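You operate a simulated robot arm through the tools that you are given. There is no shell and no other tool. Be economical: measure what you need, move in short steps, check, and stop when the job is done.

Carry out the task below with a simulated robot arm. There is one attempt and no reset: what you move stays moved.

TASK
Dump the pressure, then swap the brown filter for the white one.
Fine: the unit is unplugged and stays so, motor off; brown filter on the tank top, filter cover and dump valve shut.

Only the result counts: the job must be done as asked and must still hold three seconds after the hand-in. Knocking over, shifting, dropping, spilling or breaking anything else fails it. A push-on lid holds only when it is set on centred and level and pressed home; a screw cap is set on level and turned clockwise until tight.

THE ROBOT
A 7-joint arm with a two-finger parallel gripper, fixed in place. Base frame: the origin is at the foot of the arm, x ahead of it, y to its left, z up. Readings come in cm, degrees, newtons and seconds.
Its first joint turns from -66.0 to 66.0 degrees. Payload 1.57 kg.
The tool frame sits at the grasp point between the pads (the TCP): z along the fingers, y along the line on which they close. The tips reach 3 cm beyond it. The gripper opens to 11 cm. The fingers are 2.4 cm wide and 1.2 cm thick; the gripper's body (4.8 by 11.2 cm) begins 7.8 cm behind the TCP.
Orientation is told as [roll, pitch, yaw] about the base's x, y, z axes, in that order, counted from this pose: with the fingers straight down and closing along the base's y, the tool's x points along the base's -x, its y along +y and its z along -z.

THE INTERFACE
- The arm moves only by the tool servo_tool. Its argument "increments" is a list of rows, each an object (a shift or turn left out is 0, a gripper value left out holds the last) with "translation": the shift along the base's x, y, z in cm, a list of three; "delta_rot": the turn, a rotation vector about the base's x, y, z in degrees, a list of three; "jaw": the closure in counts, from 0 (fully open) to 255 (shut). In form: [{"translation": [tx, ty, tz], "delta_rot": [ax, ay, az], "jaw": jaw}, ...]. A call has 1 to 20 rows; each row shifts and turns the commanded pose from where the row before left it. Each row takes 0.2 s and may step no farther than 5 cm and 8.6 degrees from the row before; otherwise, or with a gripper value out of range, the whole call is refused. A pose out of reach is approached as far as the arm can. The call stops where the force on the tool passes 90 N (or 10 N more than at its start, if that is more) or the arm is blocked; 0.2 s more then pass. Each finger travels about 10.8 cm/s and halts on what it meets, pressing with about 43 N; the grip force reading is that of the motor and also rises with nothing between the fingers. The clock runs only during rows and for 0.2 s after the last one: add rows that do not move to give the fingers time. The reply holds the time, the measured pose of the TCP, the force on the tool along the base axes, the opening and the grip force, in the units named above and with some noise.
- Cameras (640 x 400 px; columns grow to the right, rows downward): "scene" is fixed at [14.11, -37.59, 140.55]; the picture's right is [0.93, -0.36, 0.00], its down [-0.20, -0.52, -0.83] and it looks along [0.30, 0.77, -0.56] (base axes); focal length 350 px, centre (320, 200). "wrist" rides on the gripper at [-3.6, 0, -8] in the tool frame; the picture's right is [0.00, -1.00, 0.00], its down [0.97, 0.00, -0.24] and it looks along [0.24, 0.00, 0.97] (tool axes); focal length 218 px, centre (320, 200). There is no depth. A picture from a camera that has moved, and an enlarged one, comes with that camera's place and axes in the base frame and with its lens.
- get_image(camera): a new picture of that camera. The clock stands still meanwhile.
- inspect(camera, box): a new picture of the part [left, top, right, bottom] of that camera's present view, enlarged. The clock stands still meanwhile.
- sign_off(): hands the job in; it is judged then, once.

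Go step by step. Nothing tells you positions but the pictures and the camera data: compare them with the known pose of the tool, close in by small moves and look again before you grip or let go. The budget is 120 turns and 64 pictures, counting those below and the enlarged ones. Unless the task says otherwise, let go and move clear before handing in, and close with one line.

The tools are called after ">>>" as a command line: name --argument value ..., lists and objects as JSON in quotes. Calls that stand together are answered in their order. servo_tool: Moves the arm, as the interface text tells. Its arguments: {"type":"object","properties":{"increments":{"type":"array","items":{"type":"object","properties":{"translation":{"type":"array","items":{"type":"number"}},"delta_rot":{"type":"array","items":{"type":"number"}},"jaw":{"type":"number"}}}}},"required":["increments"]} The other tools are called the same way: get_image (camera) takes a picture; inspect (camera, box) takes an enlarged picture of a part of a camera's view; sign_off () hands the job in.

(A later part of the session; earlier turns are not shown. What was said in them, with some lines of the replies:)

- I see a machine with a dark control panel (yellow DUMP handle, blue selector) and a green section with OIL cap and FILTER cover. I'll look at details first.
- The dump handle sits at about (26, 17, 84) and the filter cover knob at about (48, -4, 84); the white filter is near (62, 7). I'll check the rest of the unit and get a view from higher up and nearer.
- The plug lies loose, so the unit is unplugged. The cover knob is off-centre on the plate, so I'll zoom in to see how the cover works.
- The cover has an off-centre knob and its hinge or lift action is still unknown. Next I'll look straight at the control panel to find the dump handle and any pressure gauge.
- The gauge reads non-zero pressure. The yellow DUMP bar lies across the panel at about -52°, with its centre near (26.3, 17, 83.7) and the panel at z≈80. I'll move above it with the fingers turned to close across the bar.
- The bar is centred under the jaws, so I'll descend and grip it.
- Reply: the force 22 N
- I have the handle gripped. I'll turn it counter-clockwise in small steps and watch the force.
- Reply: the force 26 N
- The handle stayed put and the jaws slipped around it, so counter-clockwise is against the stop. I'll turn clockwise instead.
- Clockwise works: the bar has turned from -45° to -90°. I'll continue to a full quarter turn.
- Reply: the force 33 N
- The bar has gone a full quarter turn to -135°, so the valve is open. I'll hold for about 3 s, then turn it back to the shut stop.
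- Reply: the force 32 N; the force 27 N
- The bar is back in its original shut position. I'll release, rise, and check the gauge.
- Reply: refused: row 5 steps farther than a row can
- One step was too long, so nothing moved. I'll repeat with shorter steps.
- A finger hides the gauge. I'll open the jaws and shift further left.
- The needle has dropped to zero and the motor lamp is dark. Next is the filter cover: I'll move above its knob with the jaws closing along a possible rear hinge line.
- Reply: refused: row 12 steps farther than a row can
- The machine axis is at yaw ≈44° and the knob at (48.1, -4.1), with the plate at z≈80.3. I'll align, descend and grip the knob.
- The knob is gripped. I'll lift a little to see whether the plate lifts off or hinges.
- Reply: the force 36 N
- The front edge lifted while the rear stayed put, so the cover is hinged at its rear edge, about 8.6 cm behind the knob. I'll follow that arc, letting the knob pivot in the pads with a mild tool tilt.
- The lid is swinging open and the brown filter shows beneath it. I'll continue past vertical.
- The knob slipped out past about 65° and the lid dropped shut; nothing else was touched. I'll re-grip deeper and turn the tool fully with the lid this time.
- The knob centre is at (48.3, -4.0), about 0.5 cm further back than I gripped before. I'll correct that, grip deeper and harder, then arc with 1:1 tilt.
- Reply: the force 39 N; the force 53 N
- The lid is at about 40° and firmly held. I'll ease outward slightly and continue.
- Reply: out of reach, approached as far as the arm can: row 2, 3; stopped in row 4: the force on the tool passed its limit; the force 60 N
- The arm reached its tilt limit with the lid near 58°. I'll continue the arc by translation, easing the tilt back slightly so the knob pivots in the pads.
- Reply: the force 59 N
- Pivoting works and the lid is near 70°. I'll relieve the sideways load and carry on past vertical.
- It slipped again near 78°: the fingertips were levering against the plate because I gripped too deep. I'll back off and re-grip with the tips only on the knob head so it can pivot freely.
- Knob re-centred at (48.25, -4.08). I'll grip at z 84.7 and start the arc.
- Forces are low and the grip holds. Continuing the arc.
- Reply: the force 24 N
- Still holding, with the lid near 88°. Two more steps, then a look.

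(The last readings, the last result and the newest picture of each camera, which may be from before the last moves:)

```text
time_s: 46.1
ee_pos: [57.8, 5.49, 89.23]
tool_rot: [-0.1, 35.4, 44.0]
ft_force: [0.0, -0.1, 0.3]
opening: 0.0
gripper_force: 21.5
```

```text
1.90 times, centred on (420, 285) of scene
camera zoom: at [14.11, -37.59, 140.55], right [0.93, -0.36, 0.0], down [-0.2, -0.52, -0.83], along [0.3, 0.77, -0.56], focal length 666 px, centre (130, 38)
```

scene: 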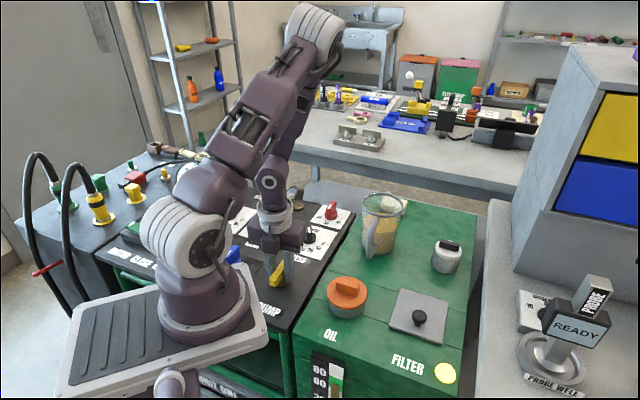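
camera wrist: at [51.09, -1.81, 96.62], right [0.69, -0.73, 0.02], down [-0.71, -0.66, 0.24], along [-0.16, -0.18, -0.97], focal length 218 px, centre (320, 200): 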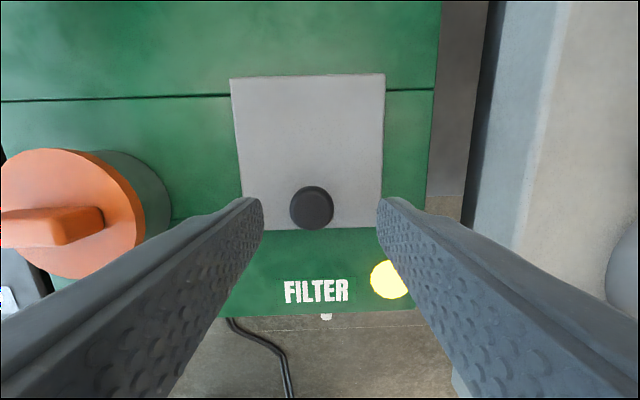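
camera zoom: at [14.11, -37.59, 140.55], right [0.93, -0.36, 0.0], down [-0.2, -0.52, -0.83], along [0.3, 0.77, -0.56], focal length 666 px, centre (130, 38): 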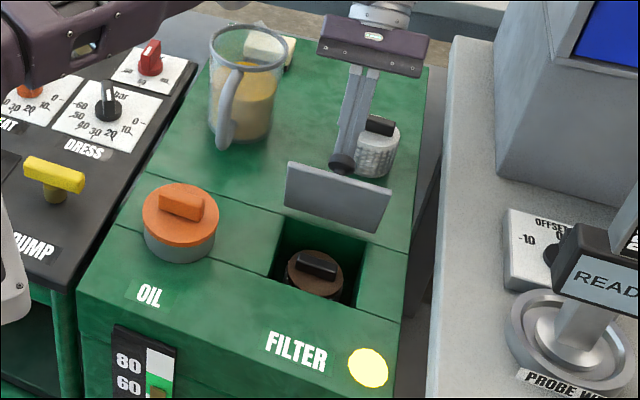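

The grip is off the knob, but the lid still appears upright. I'll let time pass and look again.

>>> servo_tool --increments '[{}, {}, {}, {}, {}]'

>>> inspect --camera "scene" --box '[360, 190, 460, 340]'

```text
time_s: 47.4
ee_pos: [57.87, 5.42, 89.29]
tool_rot: [-0.3, 35.4, 43.9]
ft_force: [0.0, 0.6, 0.5]
opening: 0.0
gripper_force: 21.3
```

```text
2.67 times, centred on (410, 265) of scene
camera zoom: at [14.11, -37.59, 140.55], right [0.93, -0.36, 0.0], down [-0.2, -0.52, -0.83], along [0.3, 0.77, -0.56], focal length 932 px, centre (80, 27)
```

zoom: 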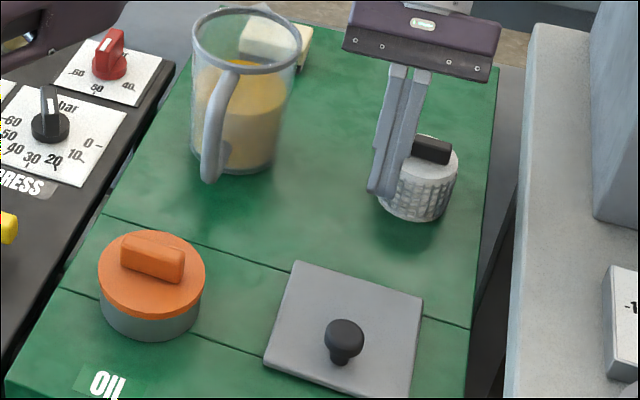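

The lid fell shut again, so it got close to vertical without passing it. I'll re-grip slightly deeper and take the last part in fine steps, watching the force for a hinge stop.

>>> servo_tool --increments '[{"translation": [0, 0, 4], "jaw": 120}, {"translation": [-1.91, -1.89, 0], "delta_rot": [4.92, -5.1, 0]}, {"translation": [-1.91, -1.89, 0], "delta_rot": [4.92, -5.1, 0]}, {"translation": [-1.91, -1.89, 0], "delta_rot": [4.92, -5.1, 0]}, {"translation": [-1.91, -1.89, 0], "delta_rot": [4.92, -5.1, 0]}, {"translation": [-1.91, -1.89, 0], "delta_rot": [4.92, -5.1, 0]}, {}, {"translation": [0, 0, -4]}, {}]'

```text
time_s: 49.4
ee_pos: [48.27, -4.09, 89.35]
tool_rot: [-0.4, -0.1, 44.1]
ft_force: [0.1, -0.3, 0.2]
opening: 5.8
gripper_force: 0.0
```

>>> servo_tool --increments '[{"translation": [0, 0, -3]}, {"translation": [0, 0, -1.9]}, {}, {"jaw": 255}, {}, {}, {}, {"translation": [0.46, 0.44, 1.1], "delta_rot": [-5.56, 5.75, 0]}, {"translation": [0.56, 0.54, 1.0], "delta_rot": [-5.56, 5.75, 0]}, {"translation": [0.65, 0.63, 0.89], "delta_rot": [-5.56, 5.75, 0]}, {"translation": [0.74, 0.72, 0.74], "delta_rot": [-5.56, 5.75, 0]}, {"translation": [0.81, 0.78, 0.6], "delta_rot": [-5.56, 5.75, 0]}, {"translation": [0.81, 0.79, 0.5], "delta_rot": [-2.78, 2.88, 0]}, {"translation": [0.81, 0.78, 0.42]}, {"translation": [0.84, 0.81, 0.26]}, {}]'

>>> servo_tool --increments '[{"translation": [0.43, 0.42, 0.06]}, {"translation": [0.43, 0.42, 0.03]}, {}]'

>>> servo_tool --increments '[{"translation": [0.42, 0.41, -0.01], "delta_rot": [0.7, -0.72, 0]}, {"translation": [0.42, 0.41, -0.04], "delta_rot": [0.7, -0.72, 0]}, {}]'

>>> inspect --camera "scene" --box '[360, 190, 460, 340]'

```text
time_s: 52.8
ee_pos: [53.91, 1.46, 89.87]
tool_rot: [-0.2, 44.0, 44.1]
ft_force: [-8.3, -5.0, -6.8]
opening: 2.73
gripper_force: 37.6
```

```text
time_s: 53.5
ee_pos: [54.73, 2.38, 90.23]
tool_rot: [-0.2, 44.0, 43.9]
ft_force: [-17.4, 1.5, 7.4]
opening: 2.7
gripper_force: 37.4
```

```text
time_s: 54.4
ee_pos: [55.6, 3.1, 90.05]
tool_rot: [-0.2, 42.1, 44.0]
ft_force: [-19.4, 4.9, 14.7]
opening: 2.72
gripper_force: 37.5
```

```text
2.67 times, centred on (410, 265) of scene
camera zoom: at [14.04, -37.58, 140.56], right [0.93, -0.36, 0.0], down [-0.2, -0.52, -0.83], along [0.3, 0.77, -0.56], focal length 932 px, centre (80, 27)
```

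zoom: 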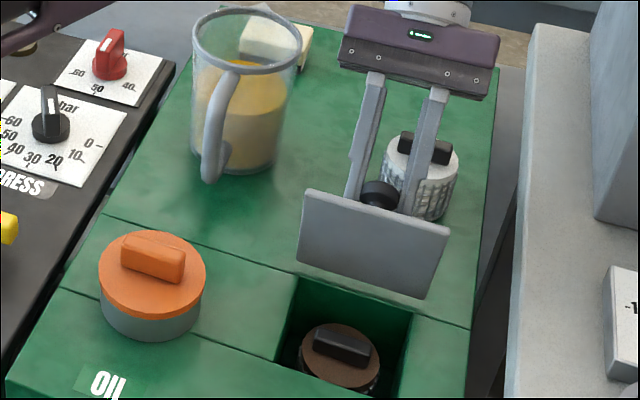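

The lid is at about 81° and held well. Continuing in fine steps.

>>> servo_tool --increments '[{"translation": [0.41, 0.4, -0.09], "delta_rot": [0.7, -0.72, 0]}, {"translation": [0.41, 0.4, -0.12], "delta_rot": [0.7, -0.72, 0]}, {}]'

>>> servo_tool --increments '[{"translation": [0.4, 0.38, -0.17], "delta_rot": [0.7, -0.72, 0]}, {}]'

>>> servo_tool --increments '[{"translation": [0.39, 0.37, -0.2], "delta_rot": [0.7, -0.72, 0]}, {}]'

>>> inspect --camera "scene" --box '[360, 190, 460, 340]'

```text
time_s: 55.1
ee_pos: [56.34, 4.0, 89.79]
tool_rot: [-0.3, 40.1, 44.0]
ft_force: [-18.2, 13.0, 10.6]
opening: 2.55
gripper_force: 37.0
```

```text
time_s: 55.8
ee_pos: [56.67, 4.52, 89.58]
tool_rot: [-0.1, 39.0, 44.1]
ft_force: [-28.1, 16.6, 0.4]
opening: 2.46
gripper_force: 36.7
```

```text
time_s: 56.4
ee_pos: [57.16, 4.78, 89.32]
tool_rot: [-0.2, 38.0, 44.0]
ft_force: [-26.8, 17.0, 0.2]
opening: 2.33
gripper_force: 35.3
```

```text
2.67 times, centred on (410, 265) of scene
camera zoom: at [14.05, -37.55, 140.57], right [0.93, -0.36, 0.0], down [-0.2, -0.52, -0.83], along [0.3, 0.77, -0.56], focal length 932 px, centre (80, 27)
```

zoom: 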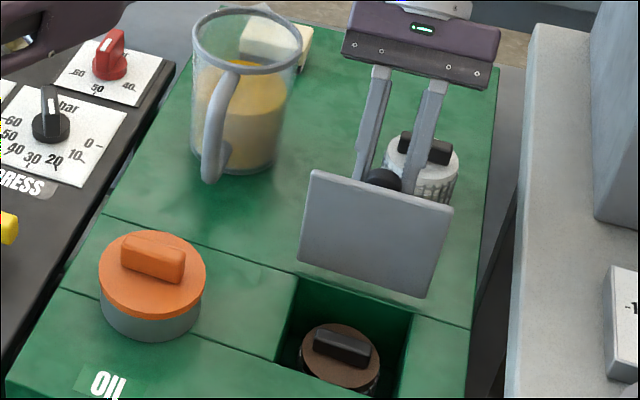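

The lid is now about 90° but the knob is creeping to the pad edge. I'll give it a small further push past vertical while opening the jaws, so it swings back onto its stop.

>>> servo_tool --increments '[{"translation": [0.5, 0.48, -0.25]}, {"translation": [0.55, 0.53, -0.3], "jaw": 100}, {"jaw": 100}, {}, {}]'

>>> inspect --camera "scene" --box '[360, 190, 460, 340]'

```text
time_s: 57.5
ee_pos: [57.21, 4.74, 89.35]
tool_rot: [-0.4, 38.0, 43.9]
ft_force: [-0.4, -0.4, -0.6]
opening: 6.71
gripper_force: 0.0
out of reach, approached as far as the arm can: row 1, 2
```

```text
2.67 times, centred on (410, 265) of scene
camera zoom: at [14.11, -37.59, 140.55], right [0.93, -0.36, 0.0], down [-0.2, -0.52, -0.83], along [0.3, 0.77, -0.56], focal length 932 px, centre (80, 27)
```

zoom: 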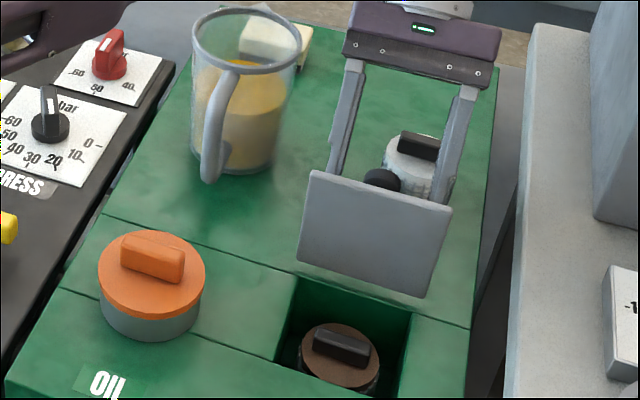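

The lid now stands open on its own. I'll rise straight up, level the tool, and look down at the brown filter.

>>> servo_tool --increments '[{"translation": [0, 0, 3]}, {"translation": [0, 0, 4]}, {"translation": [0, 0, 4]}, {"translation": [-1, -1, 2], "delta_rot": [5.3, -5.47, 0]}, {"translation": [-1, -1, 2], "delta_rot": [5.3, -5.47, 0]}, {"translation": [-1, -1, 0], "delta_rot": [5.3, -5.47, 0]}, {"translation": [-1, -1, 0], "delta_rot": [5.3, -5.47, 0]}, {"translation": [-1, -1, 0], "delta_rot": [5.3, -5.47, 0]}, {"translation": [-2.5, -2, 0]}, {}]'

>>> get_image --camera "wrist"

```text
time_s: 59.8
ee_pos: [49.41, -2.29, 102.45]
tool_rot: [-0.3, -0.1, 44.0]
ft_force: [-0.1, -0.6, 0.2]
opening: 6.7
gripper_force: 0.0
out of reach, approached as far as the arm can: row 3
```

```text
18 pictures are left
camera wrist: at [51.98, 0.27, 110.37], right [0.69, -0.72, 0.0], down [-0.7, -0.67, 0.24], along [-0.17, -0.17, -0.97], focal length 218 px, centre (320, 200)
```

wrist: 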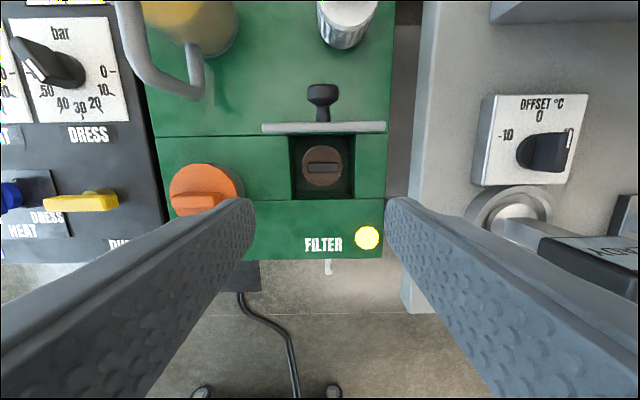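

The brown filter sits in the well at about (50.2, -2.1), with its black bar lying crosswise at z≈78.8. I'll grip across the bar (yaw -46°), leaning the hand 8° forward to clear the open lid.

>>> servo_tool --increments '[{"delta_rot": [0, 0, -8.2], "jaw": 162}, {"delta_rot": [0, 0, -8.2]}, {"delta_rot": [0, 0, -8.2]}, {"delta_rot": [0, 0, -8.2]}, {"delta_rot": [0, 0, -8.2]}, {"delta_rot": [0, 0, -8.2]}, {"delta_rot": [0, 0, -8.2]}, {"delta_rot": [0, 0, -8.2]}, {"delta_rot": [0, 0, -8.2]}, {"delta_rot": [0, 0, -8.2]}, {"delta_rot": [0, 0, -8]}, {"translation": [0.4, 0.1, 0], "delta_rot": [5.56, -5.75, 0]}, {"translation": [0.4, 0.1, -3]}, {"translation": [0, 0, -4]}, {"translation": [0, 0, -4]}, {}]'

>>> get_image --camera "wrist"

```text
time_s: 63.1
ee_pos: [50.35, -1.97, 91.36]
tool_rot: [7.9, -0.1, -46.0]
ft_force: [-0.1, -0.4, -0.3]
opening: 4.02
gripper_force: 0.1
```

```text
17 pictures are left
camera wrist: at [52.11, -5.27, 99.18], right [-0.71, -0.69, -0.14], down [-0.7, 0.68, 0.24], along [-0.07, 0.26, -0.96], focal length 218 px, centre (320, 200)
```

wrist: 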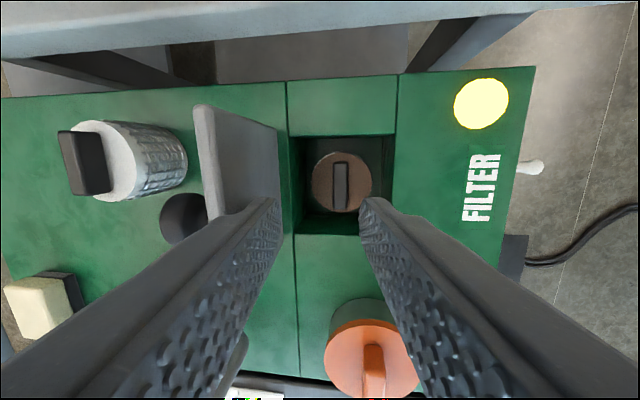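

The bar is at (50.2, -2.06), about 1.4 cm wide and right where expected. I'll descend and grip it.

>>> servo_tool --increments '[{"translation": [-0.28, -0.23, -3]}, {"translation": [0, 0, -3]}, {"translation": [0, 0, -3]}, {"translation": [0, 0, -1.75]}, {}, {"jaw": 255}, {}, {}, {}]'

>>> get_image --camera "wrist"

```text
time_s: 64.0
ee_pos: [50.81, -1.83, 83.01]
tool_rot: [8.9, -0.6, -45.6]
ft_force: [-14.8, 8.6, 50.6]
opening: 4.01
gripper_force: 0.1
stopped in row 4: the force on the tool passed its limit (the readings are from after the stop); the commanded pose is now the measured one
```

```text
16 pictures are left
camera wrist: at [52.39, -5.09, 90.9], right [-0.7, -0.69, -0.15], down [-0.71, 0.67, 0.23], along [-0.06, 0.27, -0.96], focal length 218 px, centre (320, 200)
```

wrist: 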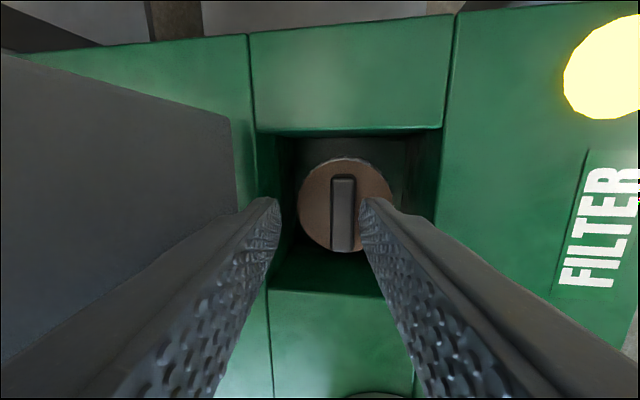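

The rear fingertip landed on the deck edge because the jaws were too wide. I'll rise a bit, narrow the jaws, re-centre and go down again.

>>> servo_tool --increments '[{"translation": [-0.3, -0.2, 2.5], "jaw": 195}, {"translation": [-0.44, -0.17, 0], "delta_rot": [-0.9, 0.7, -0.4]}, {}, {}]'

>>> get_image --camera "wrist"

```text
time_s: 65.0
ee_pos: [49.97, -2.43, 85.41]
tool_rot: [7.3, -0.6, -46.2]
ft_force: [0.7, 0.2, -0.5]
opening: 2.6
gripper_force: 0.1
```

```text
15 pictures are left
camera wrist: at [51.66, -5.6, 93.29], right [-0.71, -0.69, -0.13], down [-0.7, 0.68, 0.23], along [-0.07, 0.25, -0.97], focal length 218 px, centre (320, 200)
```

wrist: 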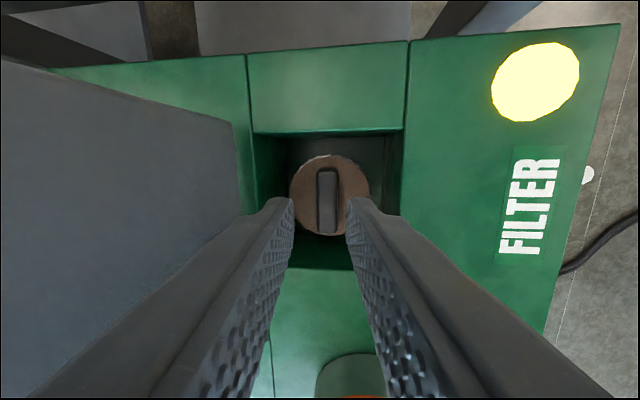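

>>> servo_tool --increments '[{"translation": [0.05, 0.12, -2], "delta_rot": [0.5, 0, 0.2]}, {"translation": [0, 0, -1.5]}, {"translation": [0, 0, -1.3]}, {}, {"jaw": 255}, {}, {}]'

>>> get_image --camera "wrist"

```text
time_s: 66.1
ee_pos: [50.1, -2.29, 80.85]
tool_rot: [7.9, -0.5, -45.9]
ft_force: [-6.9, -4.4, 34.9]
opening: 1.86
gripper_force: 23.1
stopped in row 5: the force on the tool passed its limit (the readings are from after the stop); the commanded pose is now the measured one
```

```text
14 pictures are left
camera wrist: at [51.79, -5.56, 88.75], right [-0.71, -0.69, -0.14], down [-0.7, 0.68, 0.23], along [-0.06, 0.26, -0.96], focal length 218 px, centre (320, 200)
```

wrist: 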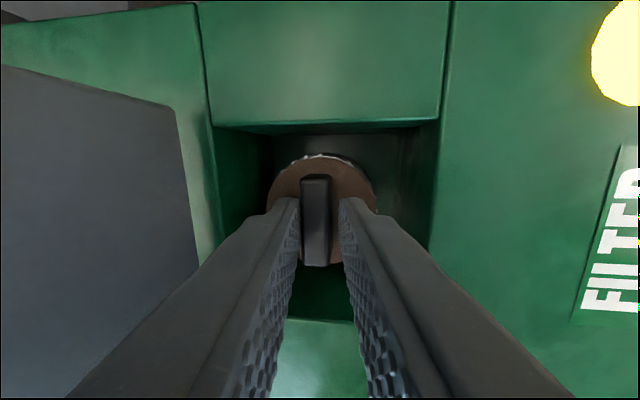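

The fingers straddle the bar with the tips just touching the filter face. I'll raise slightly and close.

>>> servo_tool --increments '[{"translation": [0, 0, 0.35]}, {"jaw": 255}, {}, {}]'

>>> servo_tool --increments '[{"translation": [0, 0, 0.5]}, {"translation": [0, 0, 0.5]}, {"translation": [0, 0, 0.5]}, {}]'

>>> get_image --camera "wrist"

```text
time_s: 67.1
ee_pos: [50.08, -2.16, 81.01]
tool_rot: [7.9, -0.6, -46.0]
ft_force: [-2.6, -1.6, 7.3]
opening: 1.37
gripper_force: 29.8
```

```text
time_s: 68.1
ee_pos: [50.16, -2.26, 82.56]
tool_rot: [7.9, -0.5, -45.9]
ft_force: [0.2, -0.2, -0.4]
opening: 1.33
gripper_force: 29.8
```

```text
13 pictures are left
camera wrist: at [51.81, -5.55, 90.52], right [-0.71, -0.69, -0.14], down [-0.7, 0.68, 0.23], along [-0.07, 0.26, -0.96], focal length 218 px, centre (320, 200)
```

wrist: 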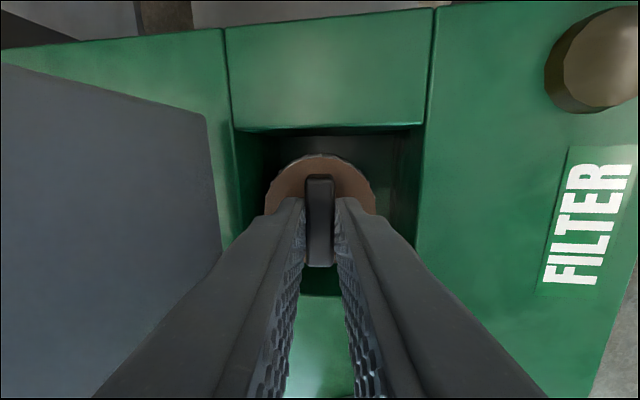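

The brown filter came up freely and the filter lamp went off. I'll lift it clear of the open lid and look at its length.

>>> servo_tool --increments '[{"translation": [-0.1, -0.05, 2]}, {"translation": [0, 0, 3]}, {"translation": [0, 0, 3]}, {"translation": [0, 0, 3]}, {"translation": [0, 0, 3]}, {"translation": [0, 0, 3]}, {"translation": [0, 0, 2]}, {}]'

>>> get_image --camera "scene"

```text
time_s: 69.9
ee_pos: [50.15, -2.3, 101.53]
tool_rot: [7.9, -0.5, -45.9]
ft_force: [-0.4, -0.2, -1.2]
opening: 1.33
gripper_force: 29.7
```

```text
12 pictures are left
```

scene: 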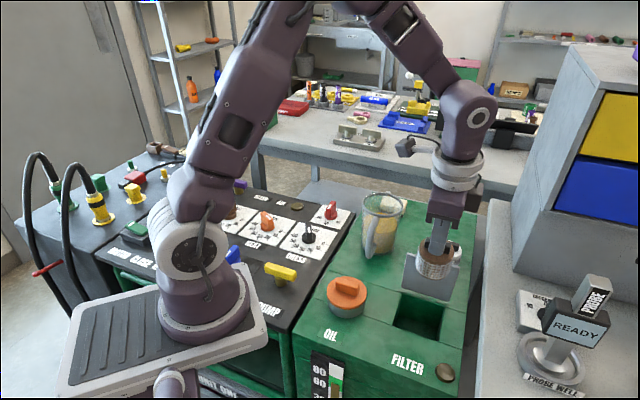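

>>> inspect --camera "scene" --box '[350, 180, 490, 320]'

```text
2.86 times, centred on (420, 250) of scene
camera zoom: at [14.11, -37.59, 140.55], right [0.93, -0.36, 0.0], down [-0.2, -0.52, -0.83], along [0.3, 0.77, -0.56], focal length 999 px, centre (34, 57)
```

zoom: 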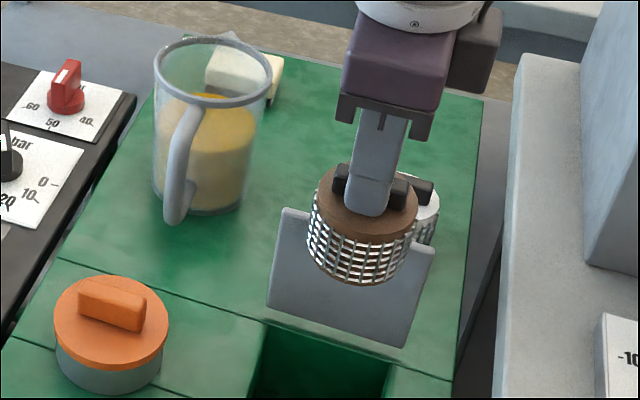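

The filter is about 4 cm tall, so its bottom is ~7.5 cm below the TCP. I'll carry it over the lid to a free spot at (55.8, 10.6) and lower it.

>>> servo_tool --increments '[{"translation": [1.4, 3.2, 0]}, {"translation": [1.4, 3.2, 0]}, {"translation": [1.4, 3.2, 0]}, {"translation": [1.45, 3.3, 0]}, {}, {"translation": [0, 0, -4]}, {"translation": [0, 0, -4]}, {"translation": [0, 0, -2]}, {}]'

>>> get_image --camera "wrist"

```text
time_s: 71.9
ee_pos: [55.66, 10.64, 91.61]
tool_rot: [7.9, -0.5, -45.9]
ft_force: [0.3, -0.6, -1.6]
opening: 1.32
gripper_force: 29.9
```

```text
10 pictures are left
camera wrist: at [57.42, 7.45, 99.53], right [-0.71, -0.69, -0.14], down [-0.7, 0.68, 0.23], along [-0.07, 0.26, -0.96], focal length 218 px, centre (320, 200)
```

wrist: 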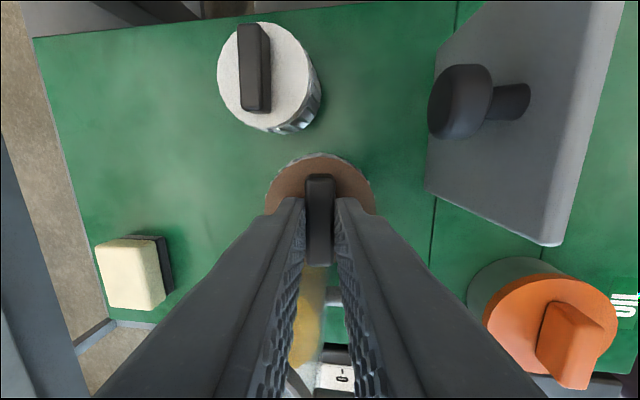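

There is clear space around. I'll nudge slightly away from the mug and lower to contact.

>>> servo_tool --increments '[{"translation": [0.4, -0.4, -1.5]}, {"translation": [0, 0, -1.2]}, {"translation": [0, 0, -0.4]}, {}]'

>>> servo_tool --increments '[{"translation": [0, 0, -0.25]}, {}]'

```text
time_s: 72.9
ee_pos: [56.16, 10.32, 88.43]
tool_rot: [8.2, -0.6, -45.9]
ft_force: [-0.2, 6.2, 28.6]
opening: 1.36
gripper_force: 29.9
```

```text
time_s: 73.5
ee_pos: [56.22, 10.24, 88.36]
tool_rot: [8.3, -0.7, -45.9]
ft_force: [1.6, 7.0, 60.3]
opening: 1.35
gripper_force: 30.0
```

The filter is down on the deck (contact at TCP z≈88.45). I'll relieve the pressure, open slightly and rise straight up.

>>> servo_tool --increments '[{"translation": [0, 0, 0.3]}, {}, {"jaw": 195}, {}, {}, {"translation": [-0.1, -0.1, 1]}, {"translation": [-0.15, -0.15, 3]}, {"translation": [0, 0, 3]}, {"translation": [2, -0.5, 1]}, {"translation": [3, -1, 0]}, {"translation": [2, -0.6, 0]}, {}]'

>>> get_image --camera "wrist"

```text
time_s: 76.1
ee_pos: [62.91, 7.76, 96.62]
tool_rot: [7.9, -0.5, -45.9]
ft_force: [0.0, -1.2, 0.4]
opening: 2.59
gripper_force: 0.0
```

```text
9 pictures are left
camera wrist: at [64.6, 4.53, 104.5], right [-0.71, -0.69, -0.14], down [-0.7, 0.68, 0.23], along [-0.07, 0.26, -0.96], focal length 218 px, centre (320, 200)
```

wrist: 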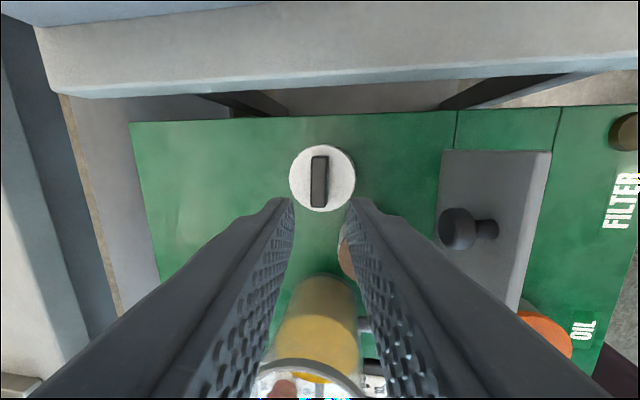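

The white filter's bar is at about (64.5, 8.5) in the same orientation. I'll descend onto it and grip.

>>> servo_tool --increments '[{"translation": [1.4, 0.52, -2]}, {"translation": [0, 0, -2]}, {}]'

>>> get_image --camera "wrist"

```text
time_s: 76.9
ee_pos: [64.34, 8.51, 92.66]
tool_rot: [7.9, -0.5, -46.0]
ft_force: [-0.2, 0.2, 1.1]
opening: 2.6
gripper_force: 0.2
```

```text
8 pictures are left
camera wrist: at [66.07, 5.16, 100.46], right [-0.71, -0.69, -0.14], down [-0.7, 0.68, 0.23], along [-0.07, 0.26, -0.96], focal length 218 px, centre (320, 200)
```

wrist: 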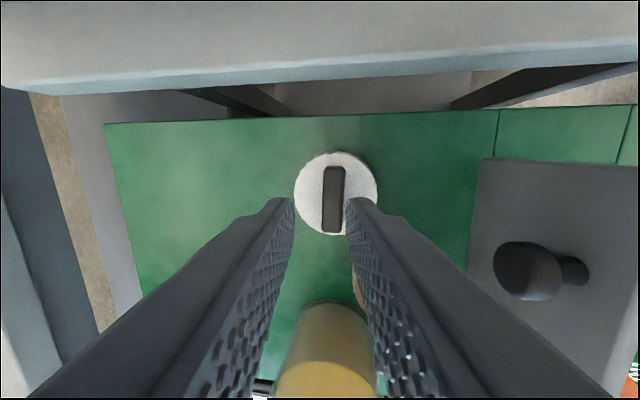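

>>> servo_tool --increments '[{"translation": [-0.18, -0.28, -2]}, {"translation": [0, 0, -1.4]}, {"translation": [0, 0, -0.5]}, {}]'

>>> servo_tool --increments '[{"jaw": 255}, {}, {}, {}]'

>>> servo_tool --increments '[{"translation": [0, 0, 2]}, {"translation": [0, 0, 3]}, {"translation": [0, 0, 3]}, {"translation": [-1, 0, 3]}, {"translation": [-1, 0, 1.5]}, {}]'

>>> get_image --camera "wrist"

```text
time_s: 77.9
ee_pos: [64.01, 8.21, 88.59]
tool_rot: [7.9, -0.6, -45.9]
ft_force: [0.2, 0.5, -1.1]
opening: 2.59
gripper_force: 0.1
```

```text
time_s: 78.9
ee_pos: [64.03, 8.21, 88.64]
tool_rot: [7.9, -0.5, -45.9]
ft_force: [-1.3, -2.0, 10.0]
opening: 1.42
gripper_force: 29.8
```

```text
time_s: 80.3
ee_pos: [62.05, 8.15, 101.14]
tool_rot: [7.9, -0.6, -46.0]
ft_force: [0.0, 0.2, -0.9]
opening: 1.3
gripper_force: 30.4
```

```text
7 pictures are left
camera wrist: at [63.76, 4.91, 108.98], right [-0.71, -0.69, -0.14], down [-0.7, 0.68, 0.23], along [-0.07, 0.26, -0.96], focal length 218 px, centre (320, 200)
```

wrist: 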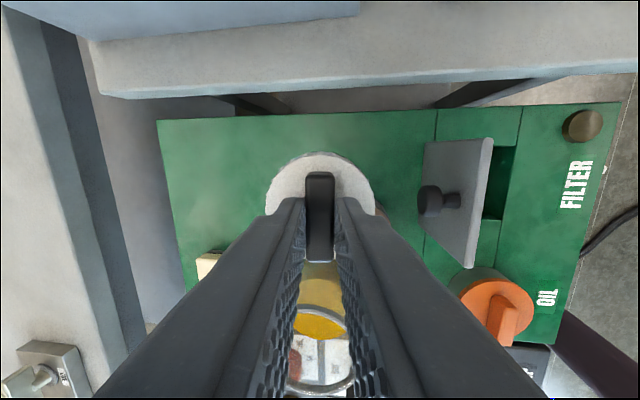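

The white filter is held. I'll carry it over the lid back to the well, to the position where the brown filter sat.

>>> servo_tool --increments '[{"translation": [0, 0, 1]}, {"translation": [-3, -2.5, 0]}, {"translation": [-3, -2.5, 0]}, {"translation": [-3, -2.6, 0]}, {"translation": [-3.1, -2.6, 0]}, {}, {"translation": [0, 0, -4]}, {"translation": [0, 0, -4]}, {"translation": [0, 0, -4]}, {}]'

>>> get_image --camera "wrist"

```text
time_s: 82.5
ee_pos: [49.9, -2.05, 90.02]
tool_rot: [7.8, -0.6, -46.0]
ft_force: [-0.4, 0.6, -1.3]
opening: 1.3
gripper_force: 29.7
```

```text
6 pictures are left
camera wrist: at [51.59, -5.3, 97.94], right [-0.71, -0.69, -0.14], down [-0.7, 0.68, 0.23], along [-0.07, 0.26, -0.96], focal length 218 px, centre (320, 200)
```

wrist: 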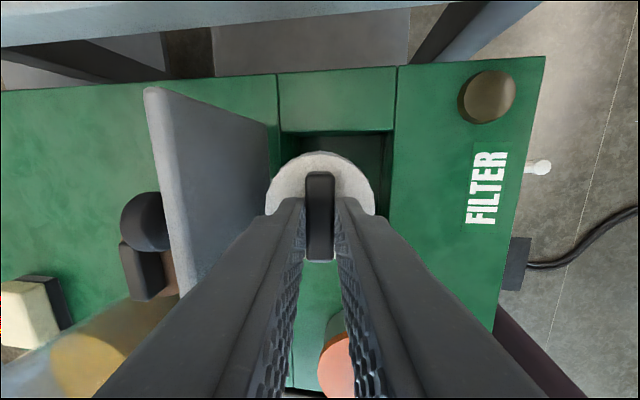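

Aligned over the well. Lowering.

>>> servo_tool --increments '[{"translation": [0.05, -0.03, -2]}, {"translation": [0, 0, -2]}, {"translation": [0, 0, -2]}, {"translation": [0, 0, -1.5]}, {}]'

>>> servo_tool --increments '[{"translation": [0, 0, -0.6]}, {"translation": [0, 0, -0.4]}, {}]'

```text
time_s: 83.7
ee_pos: [49.86, -2.21, 82.68]
tool_rot: [7.8, -0.5, -46.1]
ft_force: [-0.4, 0.2, -1.2]
opening: 1.29
gripper_force: 29.8
```

```text
time_s: 84.5
ee_pos: [49.95, -2.03, 81.57]
tool_rot: [7.9, -0.5, -45.9]
ft_force: [-0.2, -0.3, 0.0]
opening: 1.3
gripper_force: 29.9
```

>>> servo_tool --increments '[{"translation": [0, 0, -0.2]}, {"translation": [0, 0, -0.2]}, {}]'

>>> servo_tool --increments '[{"translation": [0, 0, -0.2]}, {}]'

```text
time_s: 85.3
ee_pos: [50.1, -1.96, 81.27]
tool_rot: [8.2, -0.6, -45.9]
ft_force: [0.8, 7.6, 29.6]
opening: 1.33
gripper_force: 30.0
```

```text
time_s: 85.9
ee_pos: [50.01, -2.1, 81.07]
tool_rot: [8.0, -0.6, -45.9]
ft_force: [6.1, 4.7, 28.6]
opening: 1.33
gripper_force: 29.8
```

Contact. I'll press a little more to be sure it is seated.

>>> servo_tool --increments '[{"translation": [0, 0, -0.2]}, {}]'

>>> servo_tool --increments '[{"translation": [0, 0, -0.15]}, {}]'

>>> get_image --camera "wrist"

```text
time_s: 86.5
ee_pos: [50.08, -2.06, 80.93]
tool_rot: [8.1, -0.6, -45.9]
ft_force: [4.0, 8.1, 60.5]
opening: 1.34
gripper_force: 30.1
```

```text
time_s: 87.1
ee_pos: [50.03, -2.23, 80.93]
tool_rot: [8.1, -0.7, -45.8]
ft_force: [-2.3, 10.4, 82.7]
opening: 1.33
gripper_force: 29.7
```

```text
5 pictures are left
camera wrist: at [51.7, -5.34, 88.81], right [-0.71, -0.69, -0.14], down [-0.7, 0.68, 0.23], along [-0.06, 0.26, -0.96], focal length 218 px, centre (320, 200)
```

wrist: 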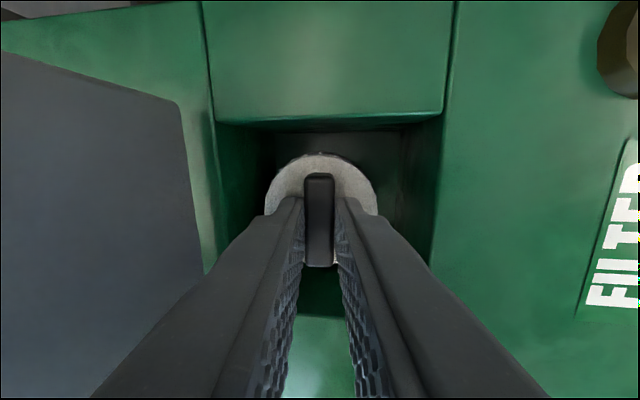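

It is seated at the same depth as the brown one was. I'll relieve, release, rise and check position and the lamp.

>>> servo_tool --increments '[{"translation": [0, 0, 0.35]}, {}, {"jaw": 195}, {}, {}, {"translation": [-0.1, -0.1, 1.5]}, {"translation": [-0.15, -0.15, 3]}, {"translation": [0, 0, 3]}, {"translation": [0, 0, 3]}, {}]'

>>> get_image --camera "wrist"

```text
time_s: 89.3
ee_pos: [49.49, -2.32, 91.65]
tool_rot: [7.9, -0.5, -45.9]
ft_force: [-0.8, 0.0, -1.4]
opening: 2.58
gripper_force: 0.1
```

```text
4 pictures are left
camera wrist: at [51.19, -5.62, 99.42], right [-0.71, -0.69, -0.14], down [-0.7, 0.68, 0.23], along [-0.07, 0.26, -0.96], focal length 218 px, centre (320, 200)
```

wrist: 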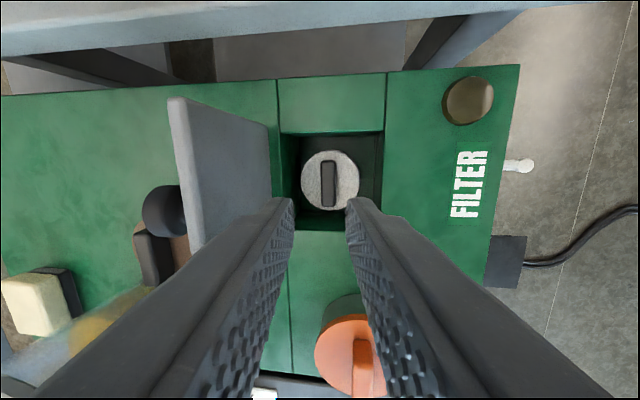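

The white filter sits exactly where the brown one was. The yellow lamp is off, so it was likely the dirty-filter light. Now I'll close the fingers, go over the lid and descend behind it, right of the knob, ready to push it shut.

>>> servo_tool --increments '[{"translation": [0, 0, 3], "jaw": 255}, {"translation": [0, 0, 3.5], "delta_rot": [-5.56, 5.75, 0]}, {"translation": [3, 1, 0]}, {"translation": [3, 1.2, 0]}, {"translation": [3, 1.4, 0]}, {"translation": [1.45, 1.45, 0]}, {}, {"translation": [0, 0, -3]}, {"translation": [0, 0, -3.5]}, {}]'

>>> inspect --camera "scene" --box '[350, 180, 490, 320]'

```text
time_s: 91.5
ee_pos: [60.14, 2.65, 91.49]
tool_rot: [-0.1, -0.6, -45.9]
ft_force: [0.5, -0.4, 0.4]
opening: 0.0
gripper_force: 21.3
```

```text
2.86 times, centred on (420, 250) of scene
camera zoom: at [14.11, -37.59, 140.55], right [0.93, -0.36, 0.0], down [-0.2, -0.52, -0.83], along [0.3, 0.77, -0.56], focal length 999 px, centre (34, 57)
```

zoom: 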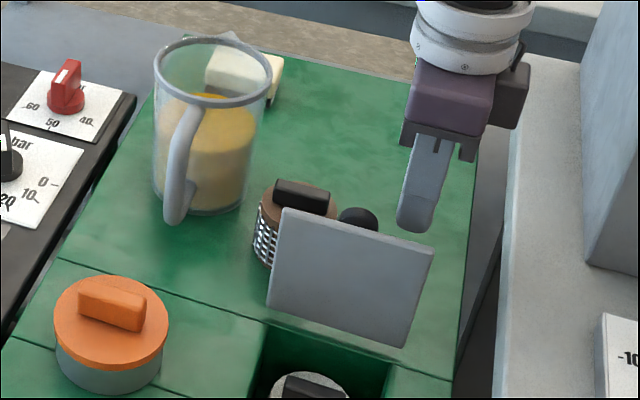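

The fingers are behind the lid and clear of the knob. Pushing the lid forward until it swings shut.

>>> servo_tool --increments '[{"translation": [-0.72, -0.69, -0.3]}, {"translation": [-0.72, -0.69, -0.2]}, {"translation": [-0.58, -0.56, 0]}, {"translation": [-0.58, -0.56, 0]}, {"translation": [-0.58, -0.56, 0]}, {"translation": [-0.58, -0.56, 0]}, {"translation": [-0.58, -0.56, 0]}, {"translation": [-0.58, -0.56, 0]}, {"translation": [-0.58, -0.56, 0]}, {}, {}, {}, {}]'

>>> inspect --camera "scene" --box '[350, 180, 490, 320]'

```text
time_s: 94.3
ee_pos: [54.64, -2.57, 91.03]
tool_rot: [-0.1, -0.5, -45.9]
ft_force: [-0.1, 0.2, 1.2]
opening: 0.0
gripper_force: 21.0
```

```text
2.86 times, centred on (420, 250) of scene
camera zoom: at [14.11, -37.59, 140.55], right [0.93, -0.36, 0.0], down [-0.2, -0.52, -0.83], along [0.3, 0.77, -0.56], focal length 999 px, centre (34, 57)
```

zoom: 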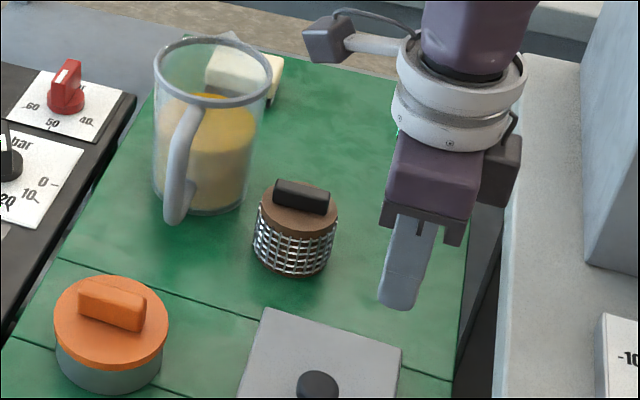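

The lid has swung shut and the brown filter stands upright on the tank top. I'll rise clear and take one last look.

>>> servo_tool --increments '[{"translation": [0, 0, 4]}, {"translation": [0, 0, 4]}, {"translation": [0, 0, 4]}, {"translation": [-2, 3, 3]}, {"translation": [-2, 4, 2]}, {"translation": [-2, 4, 0]}, {"translation": [-2, 4, 0]}, {}, {}]'

>>> inspect --camera "scene" --box '[220, 180, 500, 390]'

```text
time_s: 96.3
ee_pos: [46.42, 12.5, 108.03]
tool_rot: [-0.1, -0.5, -45.9]
ft_force: [-0.1, -0.1, 0.4]
opening: 0.0
gripper_force: 21.4
```

```text
1.90 times, centred on (360, 285) of scene
camera zoom: at [14.11, -37.59, 140.55], right [0.93, -0.36, 0.0], down [-0.2, -0.52, -0.83], along [0.3, 0.77, -0.56], focal length 666 px, centre (244, 38)
```

zoom: 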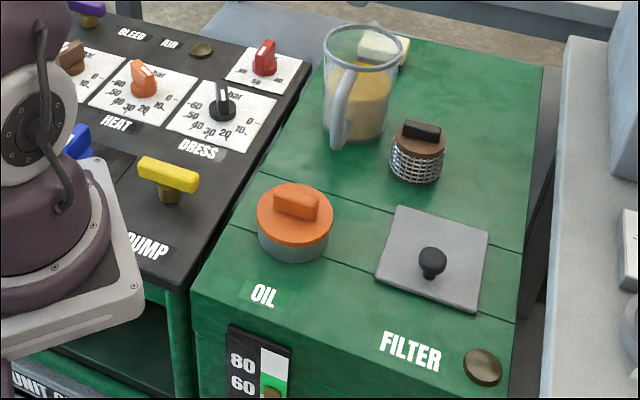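

The cover is shut flat, the brown filter stands on the tank top, the dump handle is back in its shut position, and nothing else has moved. Handing in.

>>> sign_off

```text
The job is handed in.
```

The pressure is dumped and the gauge reads about zero. The white filter is in and the brown one stands on the tank top, with the filter cover and dump valve both shut. The cover slipped from the gripper and fell shut three times before it stayed open, with no visible damage.
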